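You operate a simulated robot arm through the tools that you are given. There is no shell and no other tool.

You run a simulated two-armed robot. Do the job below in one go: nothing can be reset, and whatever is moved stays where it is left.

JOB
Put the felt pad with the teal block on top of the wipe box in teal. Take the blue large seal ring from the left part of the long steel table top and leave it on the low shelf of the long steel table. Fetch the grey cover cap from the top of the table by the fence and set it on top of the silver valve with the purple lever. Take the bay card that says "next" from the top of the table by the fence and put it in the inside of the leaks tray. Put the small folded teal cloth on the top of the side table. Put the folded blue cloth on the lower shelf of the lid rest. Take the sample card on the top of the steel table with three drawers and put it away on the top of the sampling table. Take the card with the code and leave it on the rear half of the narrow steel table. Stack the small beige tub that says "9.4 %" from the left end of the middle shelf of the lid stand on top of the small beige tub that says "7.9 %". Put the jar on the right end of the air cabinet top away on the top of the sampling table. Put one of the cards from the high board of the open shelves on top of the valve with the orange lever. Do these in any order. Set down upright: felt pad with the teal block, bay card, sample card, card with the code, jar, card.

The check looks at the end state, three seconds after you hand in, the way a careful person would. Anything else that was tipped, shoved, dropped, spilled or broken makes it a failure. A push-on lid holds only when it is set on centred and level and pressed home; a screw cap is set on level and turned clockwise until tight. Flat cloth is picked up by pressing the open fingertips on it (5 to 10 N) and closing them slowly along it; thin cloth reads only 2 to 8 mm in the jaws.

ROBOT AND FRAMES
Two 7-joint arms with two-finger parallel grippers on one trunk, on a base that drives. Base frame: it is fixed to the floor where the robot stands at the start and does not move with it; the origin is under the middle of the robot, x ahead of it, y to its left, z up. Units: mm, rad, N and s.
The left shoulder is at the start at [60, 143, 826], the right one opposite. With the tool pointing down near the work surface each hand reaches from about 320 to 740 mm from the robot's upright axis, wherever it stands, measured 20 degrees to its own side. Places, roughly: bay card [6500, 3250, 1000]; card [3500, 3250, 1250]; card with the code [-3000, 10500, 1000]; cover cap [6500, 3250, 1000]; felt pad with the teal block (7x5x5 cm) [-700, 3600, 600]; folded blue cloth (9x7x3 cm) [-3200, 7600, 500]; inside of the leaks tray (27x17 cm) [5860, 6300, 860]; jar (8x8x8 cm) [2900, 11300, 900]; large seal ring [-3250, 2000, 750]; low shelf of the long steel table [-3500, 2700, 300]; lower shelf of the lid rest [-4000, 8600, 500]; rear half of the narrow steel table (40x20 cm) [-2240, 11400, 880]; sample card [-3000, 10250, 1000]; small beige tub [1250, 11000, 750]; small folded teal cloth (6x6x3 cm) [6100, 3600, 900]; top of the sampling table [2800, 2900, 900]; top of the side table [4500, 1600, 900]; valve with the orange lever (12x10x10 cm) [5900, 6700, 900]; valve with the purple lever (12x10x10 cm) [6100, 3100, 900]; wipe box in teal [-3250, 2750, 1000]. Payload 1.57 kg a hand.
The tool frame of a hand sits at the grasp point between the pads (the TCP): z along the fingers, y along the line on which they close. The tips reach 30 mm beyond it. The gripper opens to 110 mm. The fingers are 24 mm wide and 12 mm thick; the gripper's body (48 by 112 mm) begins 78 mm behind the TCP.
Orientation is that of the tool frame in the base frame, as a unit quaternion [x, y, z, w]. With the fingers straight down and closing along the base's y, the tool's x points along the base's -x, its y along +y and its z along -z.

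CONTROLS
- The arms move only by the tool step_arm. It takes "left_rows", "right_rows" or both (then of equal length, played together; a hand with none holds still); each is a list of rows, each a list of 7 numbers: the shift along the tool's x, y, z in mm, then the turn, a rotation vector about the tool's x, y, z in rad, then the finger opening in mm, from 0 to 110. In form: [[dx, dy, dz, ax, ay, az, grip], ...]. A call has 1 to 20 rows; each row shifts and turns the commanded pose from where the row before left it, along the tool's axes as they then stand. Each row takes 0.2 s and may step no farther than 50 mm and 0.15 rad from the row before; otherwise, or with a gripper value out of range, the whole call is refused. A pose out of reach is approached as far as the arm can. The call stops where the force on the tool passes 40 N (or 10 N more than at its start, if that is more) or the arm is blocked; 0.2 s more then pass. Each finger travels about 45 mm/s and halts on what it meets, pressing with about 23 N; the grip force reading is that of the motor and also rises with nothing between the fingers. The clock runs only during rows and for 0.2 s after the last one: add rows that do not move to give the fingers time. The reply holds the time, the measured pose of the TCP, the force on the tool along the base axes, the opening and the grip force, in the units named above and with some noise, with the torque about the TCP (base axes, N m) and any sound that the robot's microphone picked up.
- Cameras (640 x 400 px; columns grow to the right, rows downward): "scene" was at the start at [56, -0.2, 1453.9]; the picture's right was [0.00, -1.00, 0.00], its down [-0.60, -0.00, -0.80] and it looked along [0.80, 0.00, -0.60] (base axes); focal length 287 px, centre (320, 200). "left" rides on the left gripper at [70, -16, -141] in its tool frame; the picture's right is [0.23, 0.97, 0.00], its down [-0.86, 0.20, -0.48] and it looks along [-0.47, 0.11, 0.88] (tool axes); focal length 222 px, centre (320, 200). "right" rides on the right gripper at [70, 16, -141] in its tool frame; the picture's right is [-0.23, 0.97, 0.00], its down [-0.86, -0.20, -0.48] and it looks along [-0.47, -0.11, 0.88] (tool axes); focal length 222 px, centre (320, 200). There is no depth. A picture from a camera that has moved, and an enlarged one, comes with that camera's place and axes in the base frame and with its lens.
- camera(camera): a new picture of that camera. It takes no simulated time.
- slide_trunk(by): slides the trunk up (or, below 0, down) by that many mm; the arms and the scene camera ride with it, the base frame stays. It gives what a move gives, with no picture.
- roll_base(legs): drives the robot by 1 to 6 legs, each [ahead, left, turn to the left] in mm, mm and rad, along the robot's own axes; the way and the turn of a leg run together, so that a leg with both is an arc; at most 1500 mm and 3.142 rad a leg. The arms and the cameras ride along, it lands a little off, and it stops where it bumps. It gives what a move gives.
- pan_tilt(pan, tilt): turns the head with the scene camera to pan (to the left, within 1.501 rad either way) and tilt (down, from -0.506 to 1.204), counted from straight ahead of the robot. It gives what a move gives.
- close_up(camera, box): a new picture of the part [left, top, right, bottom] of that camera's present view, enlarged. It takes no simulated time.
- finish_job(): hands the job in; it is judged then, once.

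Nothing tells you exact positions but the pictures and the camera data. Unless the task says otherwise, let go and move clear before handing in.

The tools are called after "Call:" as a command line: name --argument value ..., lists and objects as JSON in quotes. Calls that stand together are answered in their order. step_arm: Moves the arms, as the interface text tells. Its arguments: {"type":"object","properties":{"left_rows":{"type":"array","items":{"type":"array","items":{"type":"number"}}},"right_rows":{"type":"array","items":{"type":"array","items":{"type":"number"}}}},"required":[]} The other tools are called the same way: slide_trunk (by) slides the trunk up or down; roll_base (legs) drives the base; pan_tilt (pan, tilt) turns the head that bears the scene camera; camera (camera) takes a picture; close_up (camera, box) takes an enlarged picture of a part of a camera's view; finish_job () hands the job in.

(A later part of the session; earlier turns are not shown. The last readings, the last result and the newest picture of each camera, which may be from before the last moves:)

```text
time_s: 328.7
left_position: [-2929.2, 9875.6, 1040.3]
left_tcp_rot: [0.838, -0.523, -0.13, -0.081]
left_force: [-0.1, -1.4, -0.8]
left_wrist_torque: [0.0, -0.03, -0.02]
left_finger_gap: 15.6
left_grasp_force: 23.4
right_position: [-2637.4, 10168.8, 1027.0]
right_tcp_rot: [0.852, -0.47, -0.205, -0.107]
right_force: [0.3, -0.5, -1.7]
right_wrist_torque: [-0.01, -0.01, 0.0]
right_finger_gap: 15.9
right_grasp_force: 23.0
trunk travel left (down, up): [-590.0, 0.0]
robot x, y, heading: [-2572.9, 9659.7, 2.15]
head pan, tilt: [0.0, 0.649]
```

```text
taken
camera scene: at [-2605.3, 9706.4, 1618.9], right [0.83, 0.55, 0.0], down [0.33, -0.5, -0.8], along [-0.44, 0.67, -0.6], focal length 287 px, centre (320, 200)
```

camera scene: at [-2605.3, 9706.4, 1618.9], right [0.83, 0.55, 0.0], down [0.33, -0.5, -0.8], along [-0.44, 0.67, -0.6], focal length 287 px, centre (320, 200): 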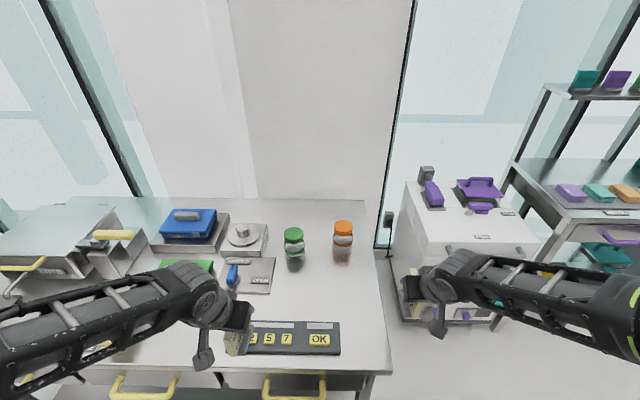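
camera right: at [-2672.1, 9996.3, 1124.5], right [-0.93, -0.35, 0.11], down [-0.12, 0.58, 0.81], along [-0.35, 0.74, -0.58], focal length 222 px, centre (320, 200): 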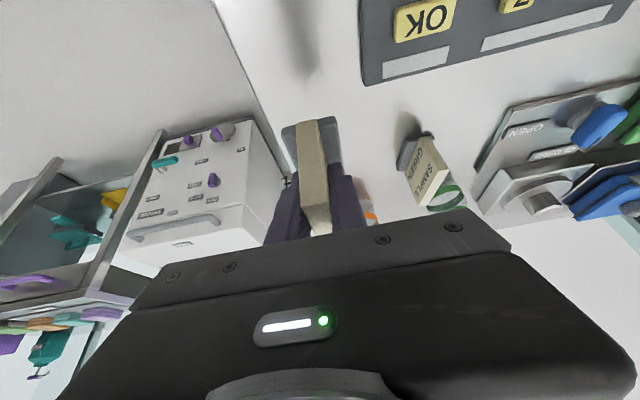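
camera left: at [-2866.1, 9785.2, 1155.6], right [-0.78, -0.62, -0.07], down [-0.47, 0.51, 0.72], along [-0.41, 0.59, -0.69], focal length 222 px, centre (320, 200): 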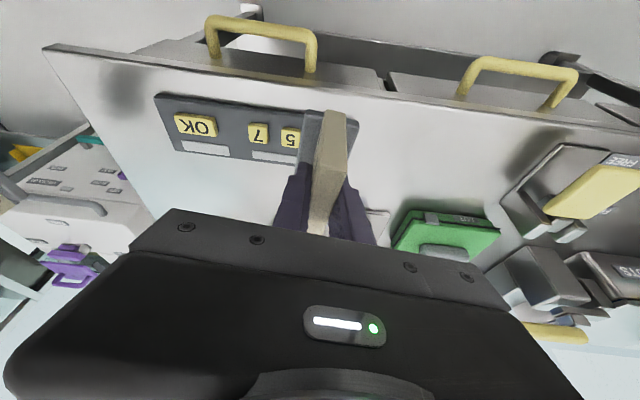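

Both cards are in hand. I return to the narrow table: right 1050, then ahead 560.

Call:
roll_base --legs '[[0, 0, -0.024], [0, -1050, 0]]'

Call:
pan_tilt --pan -0.2 --tilt 0.6

Call:
camera --camera "scene"

```text
time_s: 334.6
left_position: [-2012.8, 10459.1, 1041.8]
left_tcp_rot: [0.834, -0.531, -0.129, -0.082]
left_force: [0.6, -0.1, -1.0]
left_wrist_torque: [0.0, -0.02, 0.04]
left_finger_gap: 15.7
left_grasp_force: 23.2
right_position: [-1714.8, 10746.2, 1026.5]
right_tcp_rot: [0.848, -0.478, -0.204, -0.108]
right_force: [0.3, -0.2, 0.0]
right_wrist_torque: [-0.02, 0.01, -0.01]
right_finger_gap: 15.5
right_grasp_force: 22.5
trunk travel left (down, up): [-590.0, 0.0]
robot x, y, heading: [-1657.6, 10234.8, 2.131]
head pan, tilt: [0.0, 0.649]
```

```text
time_s: 335.3
left_position: [-2013.6, 10459.4, 1040.0]
left_tcp_rot: [0.833, -0.531, -0.129, -0.082]
left_force: [0.9, 0.2, -0.3]
left_wrist_torque: [-0.02, -0.01, 0.01]
left_finger_gap: 15.8
left_grasp_force: 22.9
right_position: [-1715.5, 10745.8, 1027.5]
right_tcp_rot: [0.848, -0.477, -0.204, -0.108]
right_force: [0.2, 0.5, -1.9]
right_wrist_torque: [-0.02, -0.02, 0.01]
right_finger_gap: 15.5
right_grasp_force: 23.0
trunk travel left (down, up): [-590.0, 0.0]
robot x, y, heading: [-1665.5, 10234.7, 2.135]
head pan, tilt: [-0.201, 0.6]
```

```text
taken
camera scene: at [-1677.6, 10292.9, 1623.1], right [0.93, 0.36, 0.0], down [0.2, -0.53, -0.82], along [-0.29, 0.77, -0.57], focal length 287 px, centre (320, 200)
```

scene: 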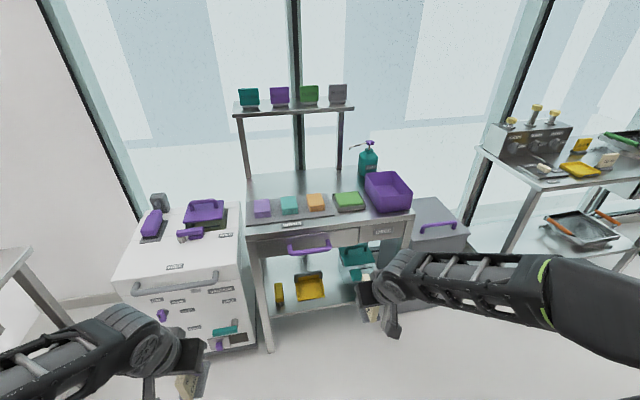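

Call:
roll_base --legs '[[0, 30, -0.007], [560, 0, 0]]'

Call:
camera --camera "scene"

Call:
camera --camera "right"

```text
time_s: 338.9
left_position: [-2331.7, 10914.3, 1040.0]
left_tcp_rot: [0.832, -0.533, -0.129, -0.082]
left_force: [-0.7, 0.5, -0.5]
left_wrist_torque: [-0.03, -0.02, -0.01]
left_finger_gap: 15.7
left_grasp_force: 22.4
right_position: [-2034.3, 11199.6, 1026.3]
right_tcp_rot: [0.847, -0.478, -0.204, -0.108]
right_force: [0.1, 0.0, -1.0]
right_wrist_torque: [0.0, 0.01, -0.02]
right_finger_gap: 15.8
right_grasp_force: 23.1
trunk travel left (down, up): [-590.0, 0.0]
robot x, y, heading: [-1980.1, 10688.0, 2.137]
head pan, tilt: [-0.201, 0.6]
```

```text
taken
camera scene: at [-1997.7, 10747.6, 1623.0], right [0.93, 0.36, 0.0], down [0.2, -0.53, -0.82], along [-0.29, 0.77, -0.57], focal length 287 px, centre (320, 200)
```

scene: 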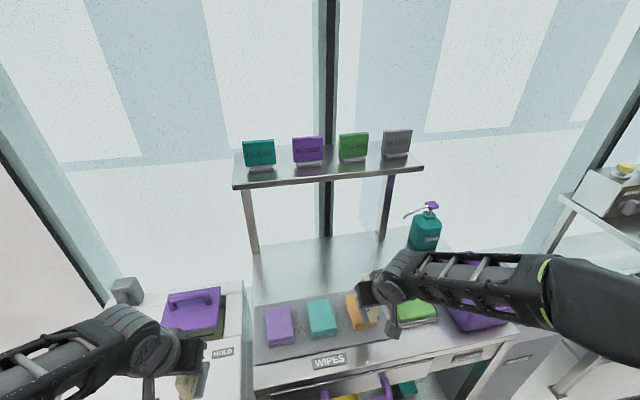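

```text
taken
camera right: at [-1983.7, 11085.3, 1123.0], right [-0.94, -0.33, 0.11], down [-0.11, 0.58, 0.81], along [-0.33, 0.75, -0.58], focal length 222 px, centre (320, 200)
```

right: 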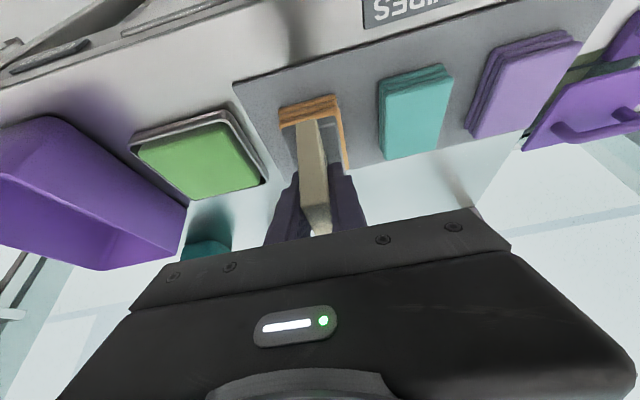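

I move the card over the rear half with the tilted hand (wrist stays in front of the overshelf).

Call:
step_arm --right_rows '[[-37.5, 15, 19, 0, 0, 0, 4], [-37.5, 15, 19, 0, 0, 0, 4], [-37.5, 15, 19, 0, 0, 0, 4], [-37.5, 15, 19, 0, 0, 0, 4], [-37.5, 15, 19, 0, 0, 0, 4]]'

Call:
camera --camera "scene"

Call:
camera --camera "right"

```text
time_s: 340.1
left_position: [-2333.8, 10914.4, 1039.6]
left_tcp_rot: [0.833, -0.532, -0.128, -0.082]
left_force: [-0.4, -0.8, -0.6]
left_wrist_torque: [0.02, 0.02, 0.02]
left_finger_gap: 15.5
left_grasp_force: 22.6
right_position: [-2209.4, 11337.4, 1022.9]
right_tcp_rot: [0.848, -0.478, -0.203, -0.109]
right_force: [-0.7, 0.2, -0.5]
right_wrist_torque: [-0.04, -0.03, -0.01]
right_finger_gap: 15.9
right_grasp_force: 22.5
trunk travel left (down, up): [-590.0, 0.0]
robot x, y, heading: [-1982.3, 10692.5, 2.129]
head pan, tilt: [-0.201, 0.6]
```

```text
taken
camera scene: at [-1998.3, 10748.0, 1623.0], right [0.93, 0.36, 0.0], down [0.2, -0.53, -0.82], along [-0.29, 0.77, -0.57], focal length 287 px, centre (320, 200)
```

scene: 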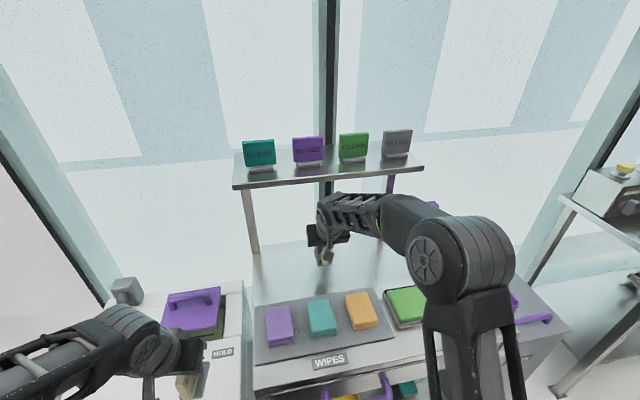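

```text
taken
camera right: at [-2158.1, 11223.0, 1118.9], right [-0.94, -0.33, 0.11], down [-0.11, 0.58, 0.81], along [-0.33, 0.74, -0.58], focal length 222 px, centre (320, 200)
```

right: 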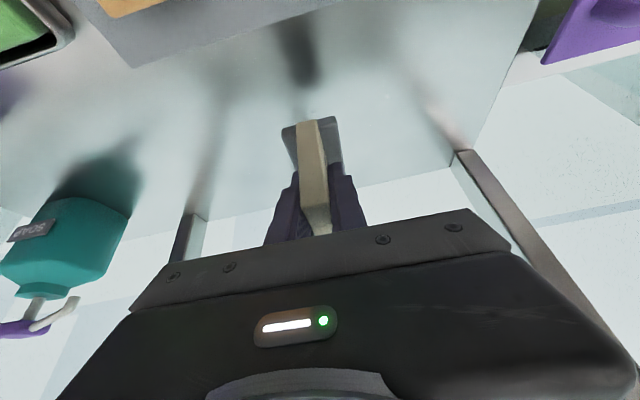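

Call:
step_arm --right_rows '[[-31.6, 0, 17, 0, 0, 0, 4], [9, 0, 17.8, 0, 0, 0, 4], [9, 0, 17.8, 0, 0, 0, 4], [9, 0, 17.8, 0, 0, 0, 4]]'

Call:
camera --camera "right"

Call:
camera --camera "scene"

```text
time_s: 341.1
left_position: [-2332.9, 10913.3, 1040.6]
left_tcp_rot: [0.833, -0.532, -0.13, -0.082]
left_force: [0.2, 0.6, -0.8]
left_wrist_torque: [0.04, -0.03, 0.0]
left_finger_gap: 15.6
left_grasp_force: 23.1
right_position: [-2227.8, 11370.2, 964.7]
right_tcp_rot: [0.848, -0.478, -0.203, -0.108]
right_force: [1.1, -0.3, -1.2]
right_wrist_torque: [0.0, -0.04, 0.05]
right_finger_gap: 15.7
right_grasp_force: 22.7
trunk travel left (down, up): [-590.0, 0.0]
robot x, y, heading: [-1979.2, 10687.4, 2.134]
head pan, tilt: [-0.201, 0.6]
```

```text
taken
camera right: at [-2176.2, 11254.5, 1060.9], right [-0.94, -0.33, 0.11], down [-0.11, 0.58, 0.81], along [-0.33, 0.75, -0.58], focal length 222 px, centre (320, 200)
```

right: 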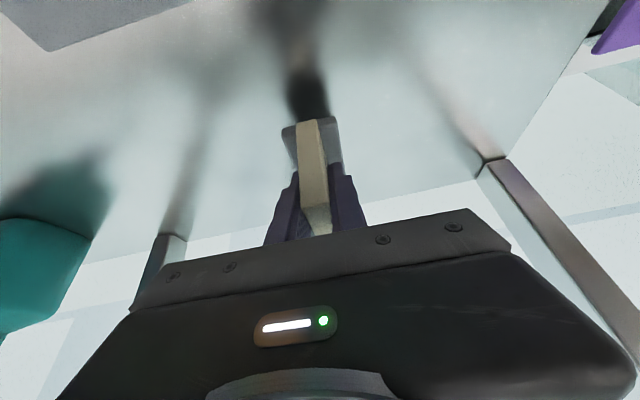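

```text
taken
camera scene: at [-1997.3, 10746.9, 1623.1], right [0.93, 0.36, 0.0], down [0.2, -0.53, -0.82], along [-0.29, 0.77, -0.57], focal length 287 px, centre (320, 200)
```

scene: 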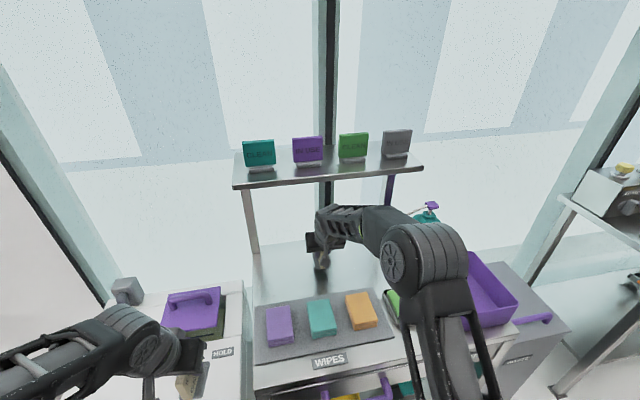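

Call:
step_arm --right_rows '[[4.5, 0, 8.9, 0, 0, 0, 4]]'

Call:
step_arm --right_rows '[[1.8, 0, 3.6, 0, 0, 0, 4]]'

Call:
step_arm --right_rows '[[1.8, 0, 3.6, 0, 0, 0, 4]]'

Call:
step_arm --right_rows '[[1.4, 0, 2.7, 0, 0, 0, 4]]'

```text
time_s: 341.5
left_position: [-2332.8, 10914.1, 1040.2]
left_tcp_rot: [0.833, -0.532, -0.128, -0.082]
left_force: [-0.1, -0.4, -1.8]
left_wrist_torque: [-0.01, -0.02, -0.01]
left_finger_gap: 15.8
left_grasp_force: 23.7
right_position: [-2226.3, 11370.4, 956.3]
right_tcp_rot: [0.847, -0.479, -0.203, -0.108]
right_force: [0.8, -0.6, -2.4]
right_wrist_torque: [-0.01, -0.04, 0.02]
right_finger_gap: 15.7
right_grasp_force: 22.8
trunk travel left (down, up): [-590.0, 0.0]
robot x, y, heading: [-1982.7, 10690.5, 2.134]
head pan, tilt: [-0.201, 0.6]
```

```text
time_s: 341.9
left_position: [-2332.2, 10913.0, 1040.2]
left_tcp_rot: [0.833, -0.531, -0.13, -0.082]
left_force: [-0.5, -0.6, -0.2]
left_wrist_torque: [0.01, 0.0, 0.02]
left_finger_gap: 15.6
left_grasp_force: 23.2
right_position: [-2226.5, 11370.0, 952.1]
right_tcp_rot: [0.848, -0.478, -0.203, -0.107]
right_force: [-0.9, 0.1, -1.8]
right_wrist_torque: [0.0, -0.01, 0.0]
right_finger_gap: 15.6
right_grasp_force: 23.3
trunk travel left (down, up): [-590.0, 0.0]
robot x, y, heading: [-1981.2, 10687.8, 2.135]
head pan, tilt: [-0.201, 0.6]
```

```text
time_s: 342.3
left_position: [-2333.6, 10914.5, 1039.3]
left_tcp_rot: [0.833, -0.532, -0.128, -0.082]
left_force: [0.3, 0.3, -1.4]
left_wrist_torque: [0.02, 0.01, 0.03]
left_finger_gap: 15.3
left_grasp_force: 22.8
right_position: [-2227.7, 11368.6, 948.3]
right_tcp_rot: [0.847, -0.478, -0.204, -0.109]
right_force: [-0.3, 0.1, -0.5]
right_wrist_torque: [-0.02, -0.03, 0.0]
right_finger_gap: 15.5
right_grasp_force: 22.9
trunk travel left (down, up): [-590.0, 0.0]
robot x, y, heading: [-1982.2, 10693.4, 2.135]
head pan, tilt: [-0.201, 0.6]
```

```text
time_s: 342.7
left_position: [-2333.3, 10913.9, 1041.5]
left_tcp_rot: [0.833, -0.532, -0.128, -0.082]
left_force: [0.7, -0.2, -1.1]
left_wrist_torque: [0.01, 0.02, 0.04]
left_finger_gap: 15.7
left_grasp_force: 23.0
right_position: [-2228.0, 11370.2, 944.0]
right_tcp_rot: [0.847, -0.479, -0.204, -0.109]
right_force: [-0.3, -0.4, -0.6]
right_wrist_torque: [-0.04, 0.0, 0.02]
right_finger_gap: 15.6
right_grasp_force: 22.7
trunk travel left (down, up): [-590.0, 0.0]
robot x, y, heading: [-1982.0, 10687.9, 2.136]
head pan, tilt: [-0.201, 0.6]
```

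Call:
step_arm --right_rows '[[1.8, 0, 3.6, 0, 0, 0, 4]]'

Call:
step_arm --right_rows '[[1.4, 0, 2.7, 0, 0, 0, 4]]'

Call:
step_arm --right_rows '[[1.4, 0, 2.7, 0, 0, 0, 4]]'

Call:
camera --camera "right"

```text
time_s: 343.1
left_position: [-2333.0, 10913.8, 1040.8]
left_tcp_rot: [0.833, -0.532, -0.129, -0.083]
left_force: [0.7, -0.3, 0.5]
left_wrist_torque: [-0.02, 0.01, 0.02]
left_finger_gap: 15.7
left_grasp_force: 23.0
right_position: [-2226.9, 11372.0, 941.5]
right_tcp_rot: [0.847, -0.478, -0.204, -0.109]
right_force: [-0.2, -0.6, 0.3]
right_wrist_torque: [0.01, 0.01, 0.02]
right_finger_gap: 15.7
right_grasp_force: 23.4
trunk travel left (down, up): [-590.0, 0.0]
robot x, y, heading: [-1977.5, 10691.9, 2.134]
head pan, tilt: [-0.201, 0.6]
```

```text
time_s: 343.5
left_position: [-2332.0, 10913.2, 1040.4]
left_tcp_rot: [0.833, -0.532, -0.129, -0.083]
left_force: [0.6, -0.5, -1.2]
left_wrist_torque: [-0.03, 0.01, 0.01]
left_finger_gap: 15.8
left_grasp_force: 22.8
right_position: [-2227.4, 11370.4, 938.8]
right_tcp_rot: [0.848, -0.478, -0.203, -0.107]
right_force: [-1.4, 0.0, -0.6]
right_wrist_torque: [0.02, 0.0, 0.01]
right_finger_gap: 15.9
right_grasp_force: 23.1
trunk travel left (down, up): [-590.0, 0.0]
robot x, y, heading: [-1984.2, 10688.5, 2.139]
head pan, tilt: [-0.201, 0.6]
```

```text
time_s: 343.9
left_position: [-2333.0, 10913.5, 1041.7]
left_tcp_rot: [0.833, -0.532, -0.13, -0.082]
left_force: [0.0, -0.3, -1.2]
left_wrist_torque: [-0.02, -0.01, 0.01]
left_finger_gap: 15.4
left_grasp_force: 22.8
right_position: [-2228.5, 11370.8, 937.8]
right_tcp_rot: [0.847, -0.479, -0.205, -0.11]
right_force: [1.8, -1.1, 9.7]
right_wrist_torque: [-0.15, -0.43, -0.03]
right_finger_gap: 15.6
right_grasp_force: 23.4
trunk travel left (down, up): [-590.0, 0.0]
robot x, y, heading: [-1980.9, 10687.4, 2.131]
head pan, tilt: [-0.201, 0.6]
```

```text
taken
camera right: at [-2176.4, 11255.2, 1033.3], right [-0.94, -0.33, 0.11], down [-0.11, 0.58, 0.81], along [-0.33, 0.75, -0.57], focal length 222 px, centre (320, 200)
```

right: 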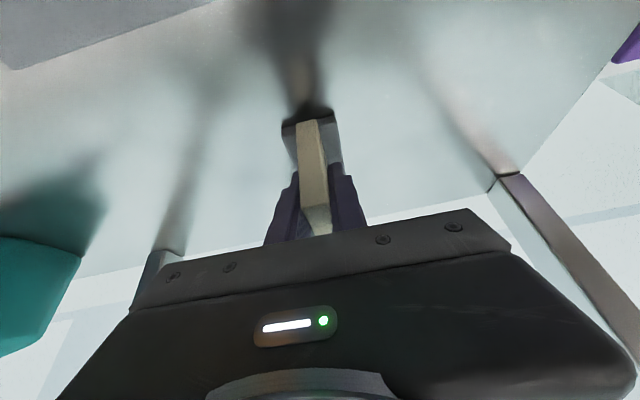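

Contact (table ≈870). I release, withdraw along the tool axis and check.

Call:
step_arm --right_rows '[[-0.5, 0, -1, 0, 0, 0, 18], [0, 0, 0, 0, 0, 0, 26], [0, 0, 0, 0, 0, 0, 36], [0, 0, 0, 0, 0, 0, 40], [0, 0, -15, 0, 0, 0, 40], [0, 0, -40, 0, 0, 0, 40], [0, 0, -40, 0, 0, 0, 40], [0, 0, -40, 0, 0, 0, 40]]'

Call:
camera --camera "right"

Call:
camera --camera "scene"

```text
time_s: 345.7
left_position: [-2332.0, 10911.8, 1040.7]
left_tcp_rot: [0.833, -0.531, -0.13, -0.082]
left_force: [0.8, 0.3, -1.1]
left_wrist_torque: [-0.02, -0.02, -0.02]
left_finger_gap: 15.6
left_grasp_force: 23.0
right_position: [-2195.0, 11316.3, 1054.5]
right_tcp_rot: [0.848, -0.478, -0.204, -0.108]
right_force: [-0.1, 0.8, -0.2]
right_wrist_torque: [0.06, -0.01, 0.04]
right_finger_gap: 40.1
right_grasp_force: 0.0
trunk travel left (down, up): [-590.0, 0.0]
robot x, y, heading: [-1979.4, 10692.4, 2.13]
head pan, tilt: [-0.201, 0.6]
```

```text
taken
camera right: at [-2142.4, 11201.7, 1151.6], right [-0.94, -0.33, 0.11], down [-0.11, 0.58, 0.81], along [-0.33, 0.75, -0.58], focal length 222 px, centre (320, 200)
```

right: 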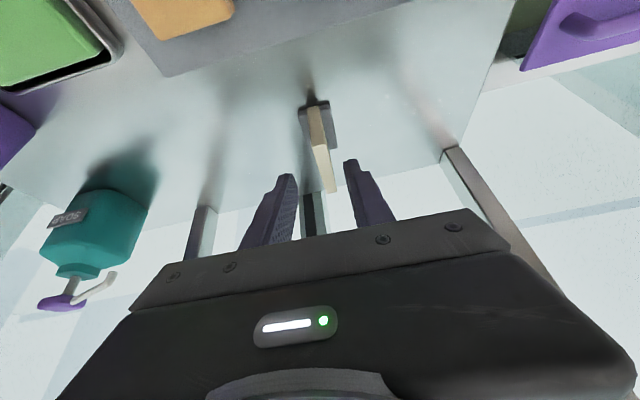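

```text
taken
camera scene: at [-1996.7, 10745.8, 1623.1], right [0.93, 0.36, 0.0], down [0.2, -0.53, -0.83], along [-0.29, 0.77, -0.56], focal length 287 px, centre (320, 200)
```

scene: 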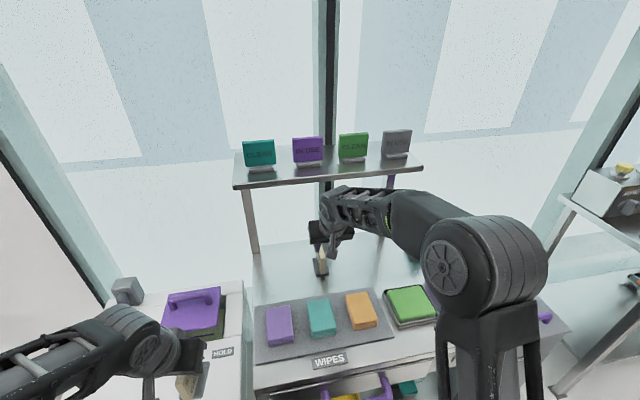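

The code card stands upright on the rear half. I retract the right hand, back off, and turn to face +u toward the tubs.

Call:
step_arm --right_rows '[[33.7, 0, -18.4, 0, 0, 0, 40], [33.7, 0, -18.4, 0, 0, 0, 40], [33.7, 0, -18.4, 0, 0, 0, 40], [33.7, 0, -18.4, 0, 0, 0, 40], [33.7, 0, -18.4, 0, 0, 0, 40], [33.7, 0, -18.4, 0, 0, 0, 40], [0, 0, 0, 0, 0.125, 0, 40], [0, 0, 0, 0, 0.125, 0, 40], [0, 0, 0, 0, 0.125, 0, 40], [0, 0, 0, 0, 0.125, 0, 40]]'

Call:
roll_base --legs '[[-520, 0, 0], [0, 0, -1.57]]'

Call:
pan_tilt --pan 0.0 --tilt 0.3

Call:
camera --camera "scene"

Call:
pan_tilt --pan -0.8 --tilt 0.3

Call:
camera --camera "scene"

```text
time_s: 347.9
left_position: [-2333.0, 10912.7, 1040.8]
left_tcp_rot: [0.833, -0.532, -0.129, -0.083]
left_force: [0.1, -0.2, -0.7]
left_wrist_torque: [-0.01, 0.02, -0.01]
left_finger_gap: 15.9
left_grasp_force: 22.8
right_position: [-2074.7, 11123.8, 1065.4]
right_tcp_rot: [0.872, -0.49, 0.013, 0.014]
right_force: [0.2, 0.1, 0.2]
right_wrist_torque: [0.0, -0.01, 0.02]
right_finger_gap: 40.2
right_grasp_force: 0.1
trunk travel left (down, up): [-590.0, 0.0]
robot x, y, heading: [-1978.8, 10690.7, 2.134]
head pan, tilt: [-0.201, 0.6]
```

```text
time_s: 354.8
left_position: [-1478.2, 10601.3, 1040.7]
left_tcp_rot: [-0.215, 0.965, 0.033, 0.15]
left_force: [0.1, 0.5, -1.9]
left_wrist_torque: [0.01, 0.01, -0.01]
left_finger_gap: 15.7
left_grasp_force: 23.5
right_position: [-1270.4, 10344.4, 1065.2]
right_tcp_rot: [-0.27, 0.963, -0.001, -0.018]
right_force: [-0.3, -0.2, -0.2]
right_wrist_torque: [-0.02, 0.01, 0.0]
right_finger_gap: 40.2
right_grasp_force: 0.0
trunk travel left (down, up): [-590.0, 0.0]
robot x, y, heading: [-1700.5, 10249.3, 0.57]
head pan, tilt: [-0.201, 0.6]
```

```text
time_s: 355.6
left_position: [-1480.1, 10600.8, 1041.6]
left_tcp_rot: [-0.215, 0.965, 0.033, 0.15]
left_force: [0.2, -0.3, -1.2]
left_wrist_torque: [0.01, -0.02, 0.02]
left_finger_gap: 15.5
left_grasp_force: 22.9
right_position: [-1270.4, 10344.0, 1065.7]
right_tcp_rot: [-0.27, 0.963, 0.0, -0.019]
right_force: [0.9, -0.4, 0.9]
right_wrist_torque: [0.0, -0.01, -0.02]
right_finger_gap: 40.0
right_grasp_force: 0.2
trunk travel left (down, up): [-590.0, 0.0]
robot x, y, heading: [-1704.7, 10249.6, 0.566]
head pan, tilt: [0.0, 0.3]
```

```text
taken
camera scene: at [-1649.9, 10282.9, 1650.5], right [0.54, -0.84, 0.0], down [-0.25, -0.16, -0.95], along [0.81, 0.51, -0.3], focal length 287 px, centre (320, 200)
```

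scene: 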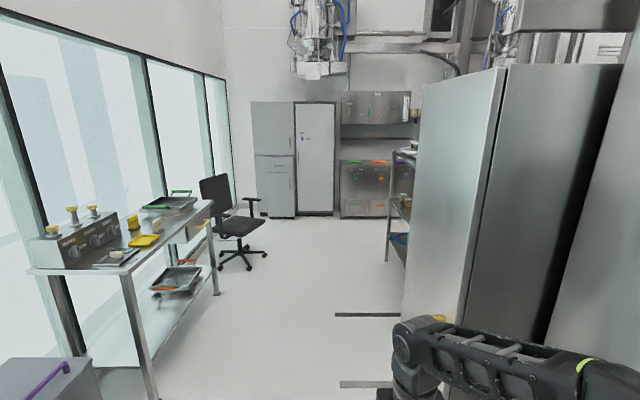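

```text
time_s: 356.7
left_position: [-1479.4, 10602.6, 1040.1]
left_tcp_rot: [-0.215, 0.965, 0.032, 0.149]
left_force: [-0.4, -0.3, -1.1]
left_wrist_torque: [0.02, -0.01, -0.02]
left_finger_gap: 15.8
left_grasp_force: 22.9
right_position: [-1270.9, 10344.1, 1064.5]
right_tcp_rot: [-0.27, 0.963, 0.0, -0.018]
right_force: [0.1, 0.0, -0.6]
right_wrist_torque: [-0.01, -0.04, -0.02]
right_finger_gap: 40.0
right_grasp_force: 0.0
trunk travel left (down, up): [-590.0, 0.0]
robot x, y, heading: [-1701.3, 10250.3, 0.57]
head pan, tilt: [-0.799, 0.3]
```

```text
taken
camera scene: at [-1637.9, 10211.4, 1650.6], right [-0.23, -0.97, 0.0], down [-0.29, 0.07, -0.96], along [0.93, -0.22, -0.3], focal length 287 px, centre (320, 200)
```

scene: 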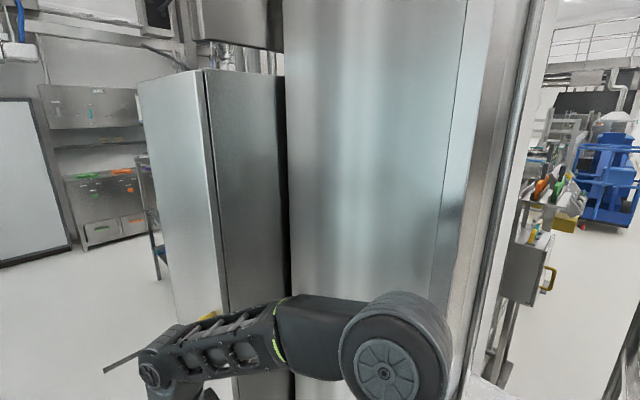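

I face +u along the window side; the lid stand's shelves peek out behind the right cabinet around u≈6900. The way is clear, so I drive 2.4 m ahead and look right.

Call:
roll_base --legs '[[1500, 0, -0.01], [850, 0, 0]]'

Call:
camera --camera "scene"

Call:
pan_tilt --pan 0.0 --tilt 0.3

Call:
camera --camera "scene"

```text
time_s: 368.4
left_position: [549.1, 11858.2, 1040.0]
left_tcp_rot: [-0.213, 0.965, 0.033, 0.15]
left_force: [-0.3, 0.1, -2.1]
left_wrist_torque: [-0.01, 0.0, 0.0]
left_finger_gap: 15.6
left_grasp_force: 23.1
right_position: [758.2, 11598.8, 1064.6]
right_tcp_rot: [-0.27, 0.963, 0.0, -0.019]
right_force: [-0.3, -0.5, 0.5]
right_wrist_torque: [-0.04, -0.01, 0.0]
right_finger_gap: 39.9
right_grasp_force: 0.2
trunk travel left (down, up): [-590.0, 0.0]
robot x, y, heading: [325.4, 11504.3, 0.561]
head pan, tilt: [-0.799, 0.3]
```

```text
taken
camera scene: at [389.5, 11468.4, 1650.6], right [-0.23, -0.97, 0.0], down [-0.29, 0.07, -0.96], along [0.93, -0.22, -0.3], focal length 287 px, centre (320, 200)
```

scene: 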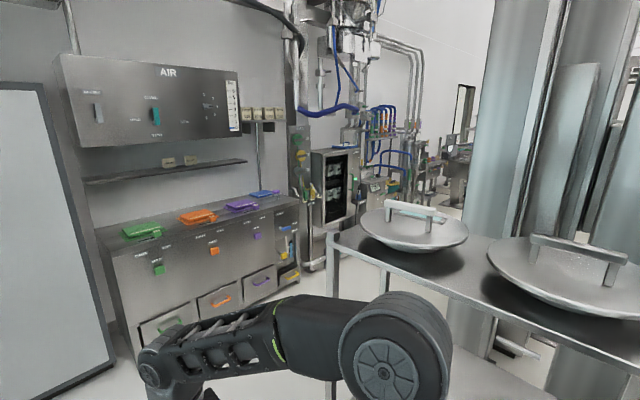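

```text
time_s: 369.5
left_position: [550.1, 11857.8, 1039.9]
left_tcp_rot: [-0.214, 0.965, 0.033, 0.149]
left_force: [-0.4, -0.4, -0.8]
left_wrist_torque: [0.01, 0.0, -0.02]
left_finger_gap: 15.8
left_grasp_force: 22.8
right_position: [757.9, 11600.8, 1064.5]
right_tcp_rot: [-0.269, 0.963, 0.001, -0.018]
right_force: [0.8, -0.2, 0.4]
right_wrist_torque: [0.01, 0.0, 0.01]
right_finger_gap: 40.0
right_grasp_force: 0.0
trunk travel left (down, up): [-590.0, 0.0]
robot x, y, heading: [327.7, 11501.5, 0.565]
head pan, tilt: [0.0, 0.3]
```

```text
taken
camera scene: at [377.3, 11539.7, 1650.6], right [0.53, -0.85, 0.0], down [-0.25, -0.16, -0.96], along [0.81, 0.51, -0.3], focal length 287 px, centre (320, 200)
```

scene: 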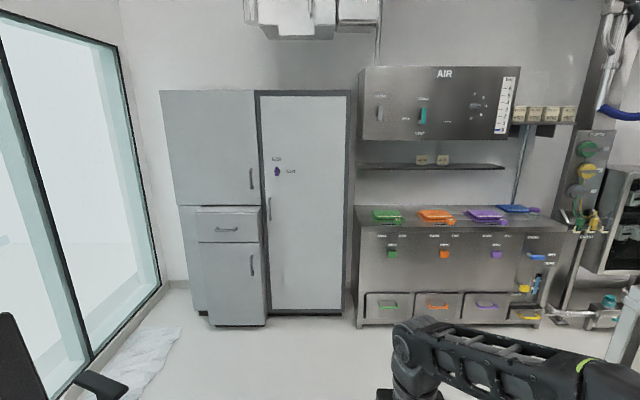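

The lid stand with big lids on top is on my right; the AIR cabinet bench is at the far wall. I zoom on both.

Call:
close_up --camera "scene" --box '[350, 180, 590, 330]'

Call:
pan_tilt --pan -1.2 --tilt 0.6

Call:
camera --camera "scene"

```text
2.67 times, centred on (470, 255) of scene
camera zoom: at [377.3, 11539.7, 1650.6], right [0.53, -0.85, 0.0], down [-0.25, -0.16, -0.96], along [0.81, 0.51, -0.3], focal length 766 px, centre (-80, 53)
```

zoom: 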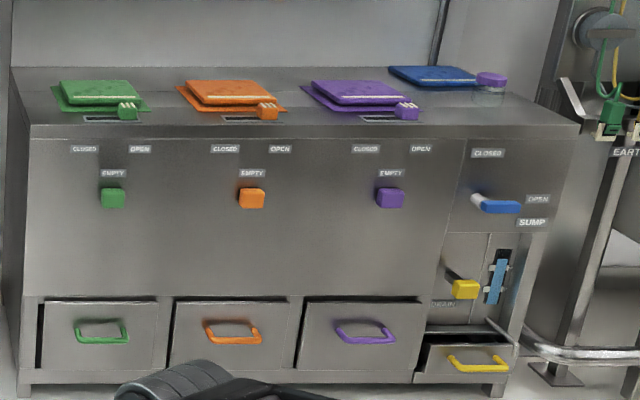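

```text
time_s: 370.9
left_position: [549.1, 11857.3, 1040.3]
left_tcp_rot: [-0.213, 0.965, 0.033, 0.15]
left_force: [-0.5, 0.2, -0.8]
left_wrist_torque: [0.05, -0.01, 0.01]
left_finger_gap: 15.5
left_grasp_force: 23.0
right_position: [757.3, 11600.4, 1064.4]
right_tcp_rot: [-0.269, 0.963, 0.0, -0.018]
right_force: [0.0, 0.0, 0.4]
right_wrist_torque: [0.01, -0.01, 0.01]
right_finger_gap: 40.0
right_grasp_force: 0.1
trunk travel left (down, up): [-590.0, 0.0]
robot x, y, heading: [327.9, 11504.5, 0.559]
head pan, tilt: [-1.201, 0.6]
```

```text
taken
camera scene: at [369.3, 11437.3, 1623.1], right [-0.6, -0.8, 0.0], down [-0.45, 0.34, -0.83], along [0.66, -0.49, -0.56], focal length 287 px, centre (320, 200)
```

scene: 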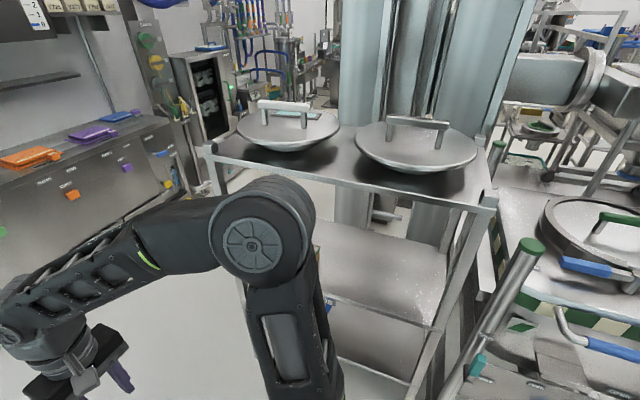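

The jar (purple lid) is at the right end of the air cabinet top. The lid stand's front faces me on the right; I turn to face it (heading −v).

Call:
roll_base --legs '[[0, 0, -1.575]]'

Call:
pan_tilt --pan 0.0 --tilt 0.6

Call:
camera --camera "scene"

```text
time_s: 375.2
left_position: [673.8, 11278.4, 1040.2]
left_tcp_rot: [0.536, 0.83, -0.084, 0.129]
left_force: [0.6, -0.2, -1.2]
left_wrist_torque: [0.01, 0.02, 0.03]
left_finger_gap: 15.6
left_grasp_force: 22.7
right_position: [413.0, 11072.5, 1064.3]
right_tcp_rot: [0.495, 0.868, 0.013, -0.013]
right_force: [0.4, 0.1, -0.2]
right_wrist_torque: [-0.02, -0.02, -0.01]
right_finger_gap: 39.9
right_grasp_force: 0.1
trunk travel left (down, up): [-590.0, 0.0]
robot x, y, heading: [324.4, 11506.2, -1.02]
head pan, tilt: [-1.201, 0.6]
```

```text
time_s: 376.6
left_position: [673.3, 11279.4, 1040.3]
left_tcp_rot: [0.536, 0.83, -0.083, 0.129]
left_force: [0.3, -0.1, -0.8]
left_wrist_torque: [0.0, 0.0, -0.01]
left_finger_gap: 15.7
left_grasp_force: 23.0
right_position: [413.7, 11073.9, 1064.6]
right_tcp_rot: [0.496, 0.868, 0.013, -0.013]
right_force: [-0.2, 0.0, 0.4]
right_wrist_torque: [0.0, -0.02, -0.02]
right_finger_gap: 40.1
right_grasp_force: 0.0
trunk travel left (down, up): [-590.0, 0.0]
robot x, y, heading: [327.3, 11506.8, -1.014]
head pan, tilt: [0.0, 0.6]
```

```text
taken
camera scene: at [354.2, 11456.0, 1623.1], right [-0.85, -0.52, 0.0], down [-0.3, 0.48, -0.83], along [0.43, -0.7, -0.56], focal length 287 px, centre (320, 200)
```

scene: 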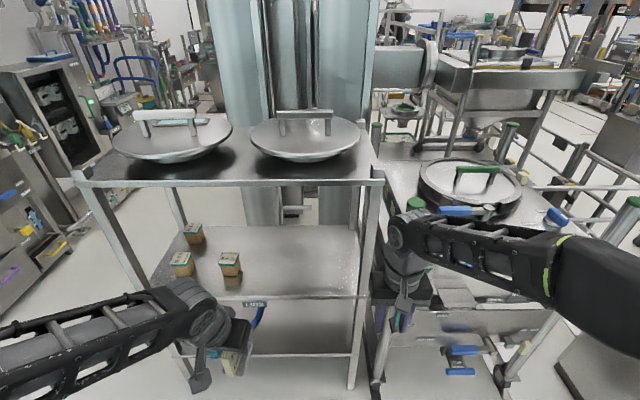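

Three small beige tubs stand on the middle shelf's left end. I zoom in to read their labels.

Call:
close_up --camera "scene" --box '[150, 210, 270, 300]'

Call:
close_up --camera "scene" --box '[60, 160, 400, 390]'

```text
4.44 times, centred on (210, 255) of scene
camera zoom: at [354.2, 11456.0, 1623.1], right [-0.85, -0.52, 0.0], down [-0.3, 0.48, -0.83], along [0.43, -0.7, -0.56], focal length 1277 px, centre (809, -44)
```

zoom: 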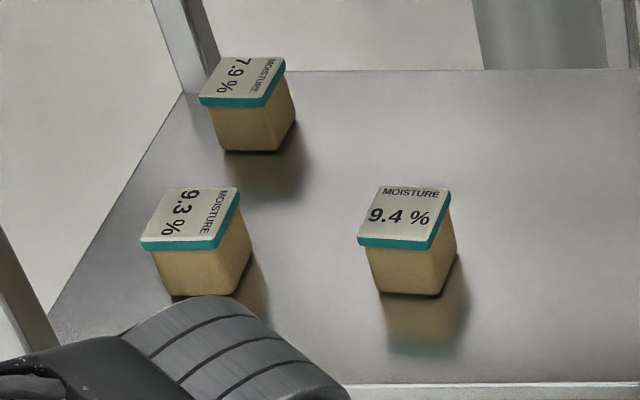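

```text
1.74 times, centred on (230, 275) of scene
camera zoom: at [354.2, 11456.0, 1623.1], right [-0.85, -0.52, 0.0], down [-0.3, 0.48, -0.83], along [0.43, -0.7, -0.56], focal length 500 px, centre (476, 70)
```

zoom: 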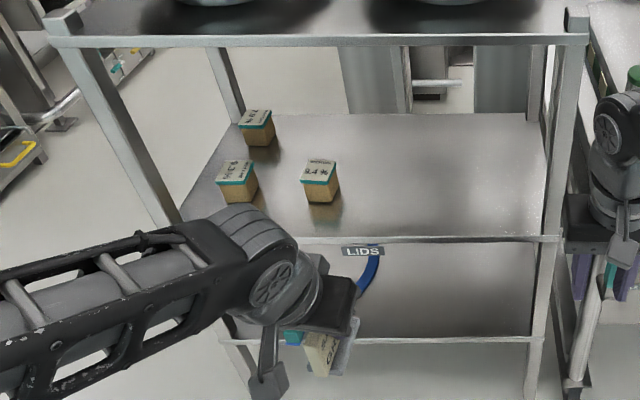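

The tub "9.4 %" is front-right of the three, "7.9 %" is rear-left. I lower the trunk 250 mm for a second view to measure shelf heights.

Call:
slide_trunk --by -250

Call:
camera --camera "scene"

Call:
close_up --camera "scene" --box '[60, 60, 400, 290]'

```text
time_s: 379.2
left_position: [673.7, 11279.4, 790.8]
left_tcp_rot: [0.536, 0.83, -0.083, 0.129]
left_force: [0.3, -0.3, -1.2]
left_wrist_torque: [0.0, -0.02, 0.02]
left_finger_gap: 15.3
left_grasp_force: 22.6
right_position: [413.9, 11073.1, 815.0]
right_tcp_rot: [0.495, 0.869, 0.013, -0.012]
right_force: [-0.5, -0.2, -0.2]
right_wrist_torque: [0.0, 0.0, 0.01]
right_finger_gap: 39.9
right_grasp_force: 0.1
trunk travel left (down, up): [-340.0, 250.0]
robot x, y, heading: [321.6, 11507.9, -1.017]
head pan, tilt: [0.0, 0.6]
```

```text
taken
camera scene: at [354.2, 11456.1, 1373.1], right [-0.85, -0.52, 0.0], down [-0.3, 0.48, -0.83], along [0.43, -0.7, -0.56], focal length 287 px, centre (320, 200)
```

scene: 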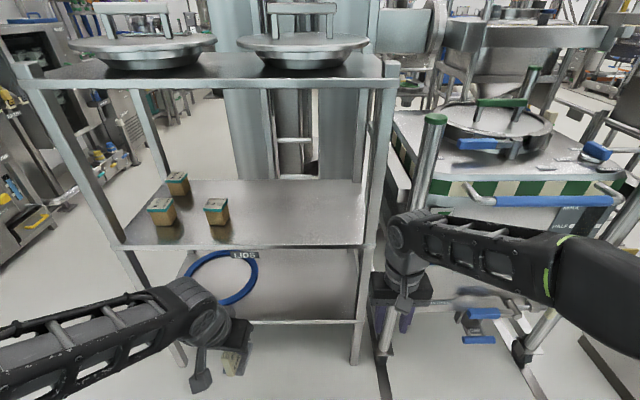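

```text
1.74 times, centred on (230, 175) of scene
camera zoom: at [354.2, 11456.1, 1373.1], right [-0.85, -0.52, 0.0], down [-0.3, 0.48, -0.83], along [0.43, -0.7, -0.56], focal length 500 px, centre (476, 244)
```

zoom: 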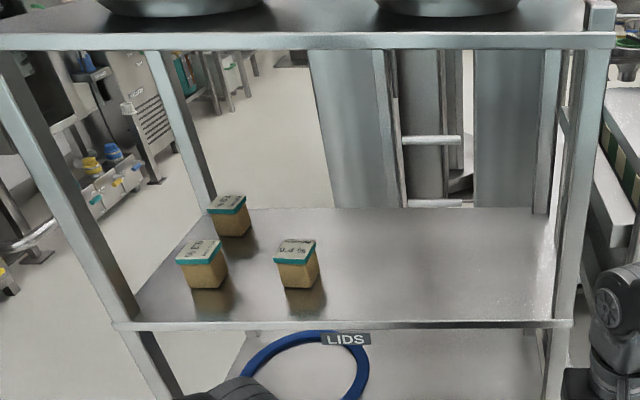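

Middle shelf is at z≈754 and the top shelf's underside ≈1210. Tub 9.4 is at about (1049, 10985), tub 7.9 at about (1312, 10943), tops at ≈832. I tilt the right tool 0.7 rad, shift the base left 600 and go forward.

Call:
step_arm --right_rows '[[-40, 0, 0, 0, 0, 0, 70], [-40, 0, -20, 0, 0, 0, 104], [0, 0, 0, 0, -0.14, 0, 104], [0, 0, 0, 0, -0.14, 0, 104], [0, 0, 0, 0, -0.14, 0, 104], [0, 0, 0, 0, -0.14, 0, 104], [0, 0, 0, 0, -0.14, 0, 104]]'

Call:
roll_base --legs '[[0, 600, 0]]'

Call:
pan_tilt --pan -0.2 --tilt 0.6

Call:
camera --camera "scene"

Call:
camera --camera "right"

```text
time_s: 380.8
left_position: [674.3, 11278.6, 790.5]
left_tcp_rot: [0.537, 0.83, -0.084, 0.128]
left_force: [0.1, 0.4, -1.3]
left_wrist_torque: [0.01, -0.03, 0.0]
left_finger_gap: 15.8
left_grasp_force: 23.1
right_position: [455.1, 11003.3, 832.7]
right_tcp_rot: [0.469, 0.82, -0.158, 0.287]
right_force: [0.3, -0.2, -0.8]
right_wrist_torque: [0.05, -0.01, 0.04]
right_finger_gap: 104.0
right_grasp_force: 0.1
trunk travel left (down, up): [-340.0, 250.0]
robot x, y, heading: [325.0, 11501.9, -1.02]
head pan, tilt: [0.0, 0.6]
```

```text
time_s: 384.2
left_position: [1200.8, 11606.0, 791.7]
left_tcp_rot: [0.535, 0.831, -0.082, 0.128]
left_force: [0.0, -0.3, -0.2]
left_wrist_torque: [0.01, 0.02, 0.02]
left_finger_gap: 15.5
left_grasp_force: 23.3
right_position: [980.7, 11328.3, 832.2]
right_tcp_rot: [0.467, 0.821, -0.157, 0.287]
right_force: [-0.1, 0.0, -0.6]
right_wrist_torque: [0.02, 0.02, 0.0]
right_finger_gap: 104.2
right_grasp_force: 0.1
trunk travel left (down, up): [-340.0, 250.0]
robot x, y, heading: [850.6, 11830.9, -1.011]
head pan, tilt: [0.0, 0.6]
```

```text
time_s: 385.0
left_position: [1199.0, 11604.7, 789.8]
left_tcp_rot: [0.535, 0.831, -0.083, 0.129]
left_force: [0.2, -0.4, -1.0]
left_wrist_torque: [0.02, 0.0, 0.01]
left_finger_gap: 15.7
left_grasp_force: 23.2
right_position: [981.8, 11329.8, 834.0]
right_tcp_rot: [0.468, 0.821, -0.156, 0.286]
right_force: [0.0, 0.4, 0.9]
right_wrist_torque: [-0.01, 0.01, 0.0]
right_finger_gap: 104.2
right_grasp_force: 0.2
trunk travel left (down, up): [-340.0, 250.0]
robot x, y, heading: [850.8, 11835.1, -1.007]
head pan, tilt: [-0.201, 0.6]
```

```text
taken
camera scene: at [863.5, 11773.7, 1373.1], right [-0.94, -0.35, 0.0], down [-0.2, 0.53, -0.83], along [0.29, -0.77, -0.56], focal length 287 px, centre (320, 200)
```

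scene: 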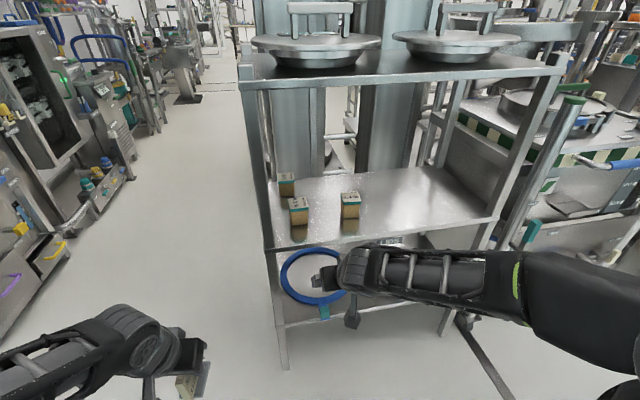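

```text
taken
camera right: at [920.8, 11459.7, 901.8], right [0.93, 0.35, 0.15], down [0.01, -0.43, 0.9], along [0.38, -0.83, -0.4], focal length 222 px, centre (320, 200)
```

right: 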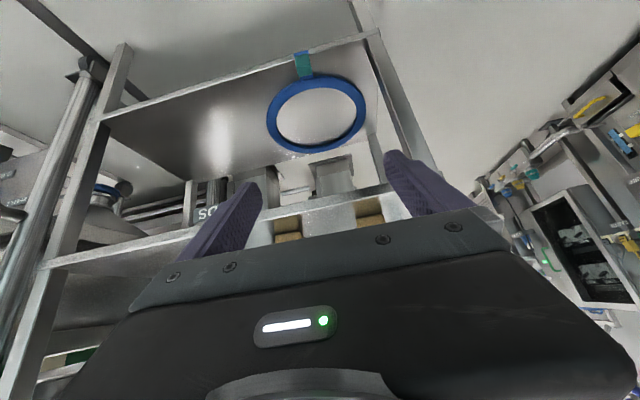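

Tub 9.4 is now 820 ahead and 281 right; the hand is at 496/158. I move the hand right 123 and drive forward 240.

Call:
step_arm --right_rows '[[0, -41, 0, 0, 0, 0, 104], [0, -41, 0, 0, 0, 0, 104], [0, -41, 0, 0, 0, 0, 104]]'

Call:
roll_base --legs '[[240, 0, 0]]'

Call:
camera --camera "right"

Call:
camera --camera "scene"

```text
time_s: 385.8
left_position: [1200.3, 11605.2, 789.7]
left_tcp_rot: [0.534, 0.832, -0.083, 0.128]
left_force: [-0.2, -0.2, -0.4]
left_wrist_torque: [-0.03, 0.02, 0.02]
left_finger_gap: 15.7
left_grasp_force: 22.8
right_position: [877.8, 11265.4, 833.3]
right_tcp_rot: [0.469, 0.821, -0.157, 0.286]
right_force: [0.8, -1.4, -0.4]
right_wrist_torque: [-0.02, -0.01, 0.0]
right_finger_gap: 104.1
right_grasp_force: 0.0
trunk travel left (down, up): [-340.0, 250.0]
robot x, y, heading: [849.4, 11829.7, -1.011]
head pan, tilt: [-0.201, 0.6]
```

```text
time_s: 387.6
left_position: [1327.5, 11399.9, 791.0]
left_tcp_rot: [0.534, 0.831, -0.083, 0.129]
left_force: [-0.7, -0.4, -1.1]
left_wrist_torque: [0.02, -0.01, 0.01]
left_finger_gap: 15.5
left_grasp_force: 22.9
right_position: [1004.2, 11060.7, 834.3]
right_tcp_rot: [0.468, 0.821, -0.157, 0.287]
right_force: [0.2, -0.1, 0.1]
right_wrist_torque: [0.04, -0.04, 0.02]
right_finger_gap: 104.1
right_grasp_force: 0.0
trunk travel left (down, up): [-340.0, 250.0]
robot x, y, heading: [976.1, 11631.0, -1.014]
head pan, tilt: [-0.201, 0.6]
```

```text
taken
camera right: at [944.7, 11191.4, 902.3], right [0.93, 0.35, 0.15], down [0.01, -0.43, 0.9], along [0.38, -0.83, -0.4], focal length 222 px, centre (320, 200)
```

right: 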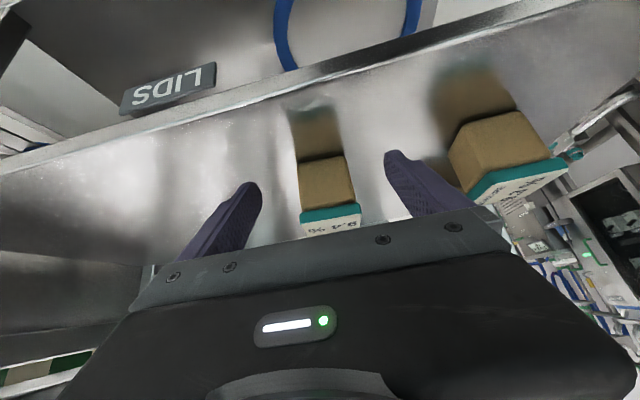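

```text
taken
camera scene: at [991.5, 11568.2, 1373.0], right [-0.94, -0.35, 0.0], down [-0.2, 0.53, -0.82], along [0.29, -0.77, -0.57], focal length 287 px, centre (320, 200)
```

scene: 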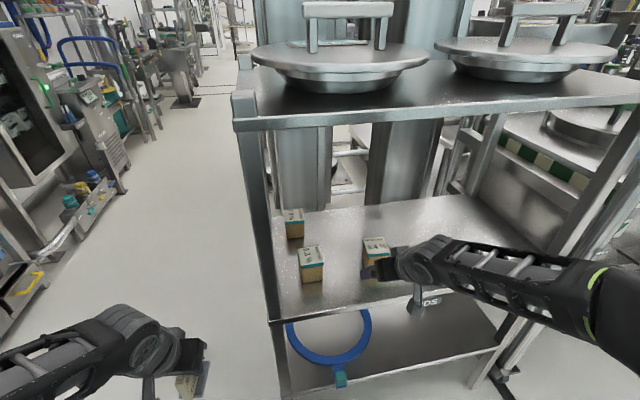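

Tub 9.4 is centred between the fingers, 86 mm ahead. I lower 34 mm, then advance 84 mm.

Call:
step_arm --right_rows '[[21, 0, 26.7, 0, 0, 0, 104], [-33, 0, 26, 0, 0, 0, 104], [-33, 0, 26, 0, 0, 0, 104]]'

Call:
camera --camera "right"

Call:
close_up --camera "scene" --box '[260, 190, 460, 320]'

```text
time_s: 388.4
left_position: [1327.7, 11400.3, 789.9]
left_tcp_rot: [0.535, 0.831, -0.082, 0.128]
left_force: [-0.3, -0.3, -0.7]
left_wrist_torque: [-0.01, 0.02, 0.0]
left_finger_gap: 15.7
left_grasp_force: 22.9
right_position: [1052.7, 10989.1, 799.7]
right_tcp_rot: [0.468, 0.821, -0.157, 0.287]
right_force: [0.5, 1.0, 0.5]
right_wrist_torque: [0.06, -0.04, 0.02]
right_finger_gap: 104.1
right_grasp_force: 0.1
trunk travel left (down, up): [-340.0, 250.0]
robot x, y, heading: [974.9, 11627.3, -1.008]
head pan, tilt: [-0.201, 0.6]
```

```text
taken
camera right: at [991.5, 11120.1, 869.3], right [0.93, 0.35, 0.15], down [0.01, -0.43, 0.9], along [0.38, -0.83, -0.4], focal length 222 px, centre (320, 200)
```

right: 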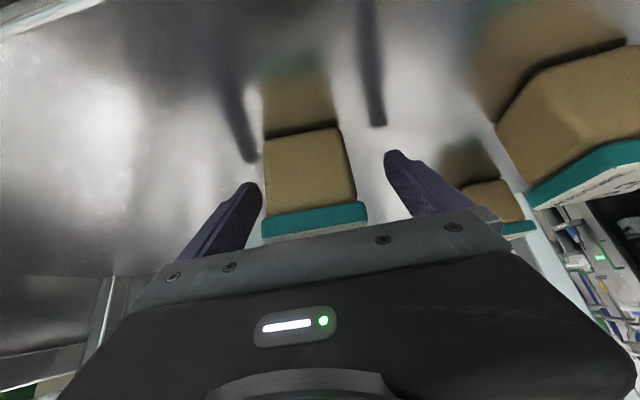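

```text
3.08 times, centred on (360, 255) of scene
camera zoom: at [991.5, 11568.2, 1373.0], right [-0.94, -0.35, 0.0], down [-0.2, 0.53, -0.82], along [0.29, -0.77, -0.57], focal length 884 px, centre (197, 31)
```

zoom: 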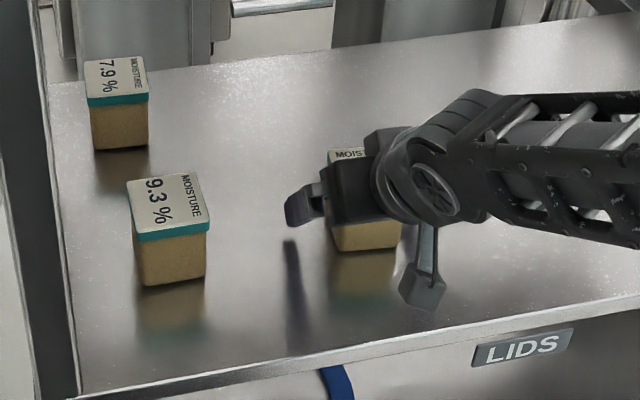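

The tips just reach the tub's front face and it's ~9 mm to the right; I advance 34 mm more and shift right 9.

Call:
step_arm --right_rows '[[-13, -9, 10.4, 0, 0, 0, 104], [-13, 0, 10.4, 0, 0, 0, 104]]'

Call:
camera --camera "right"

```text
time_s: 388.9
left_position: [1326.7, 11400.5, 791.6]
left_tcp_rot: [0.534, 0.831, -0.082, 0.129]
left_force: [-0.2, 0.4, -0.3]
left_wrist_torque: [0.02, 0.01, -0.01]
left_finger_gap: 15.6
left_grasp_force: 23.1
right_position: [1059.4, 10955.9, 798.8]
right_tcp_rot: [0.468, 0.821, -0.156, 0.286]
right_force: [-0.1, 0.4, 0.7]
right_wrist_torque: [-0.01, -0.02, 0.03]
right_finger_gap: 104.0
right_grasp_force: 0.1
trunk travel left (down, up): [-340.0, 250.0]
robot x, y, heading: [977.9, 11626.5, -1.015]
head pan, tilt: [-0.201, 0.6]
```

```text
taken
camera right: at [998.5, 11087.6, 868.1], right [0.93, 0.35, 0.15], down [0.01, -0.43, 0.9], along [0.38, -0.83, -0.4], focal length 222 px, centre (320, 200)
```

right: 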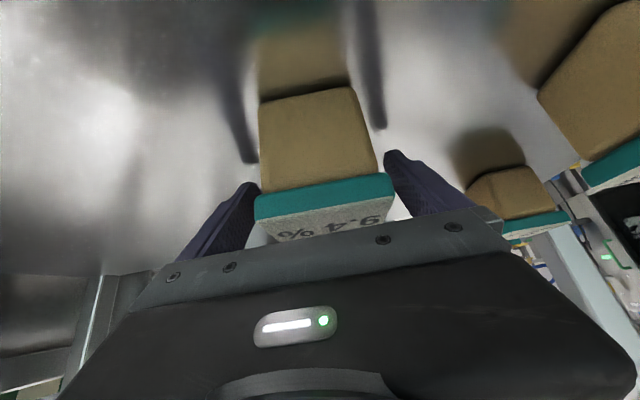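

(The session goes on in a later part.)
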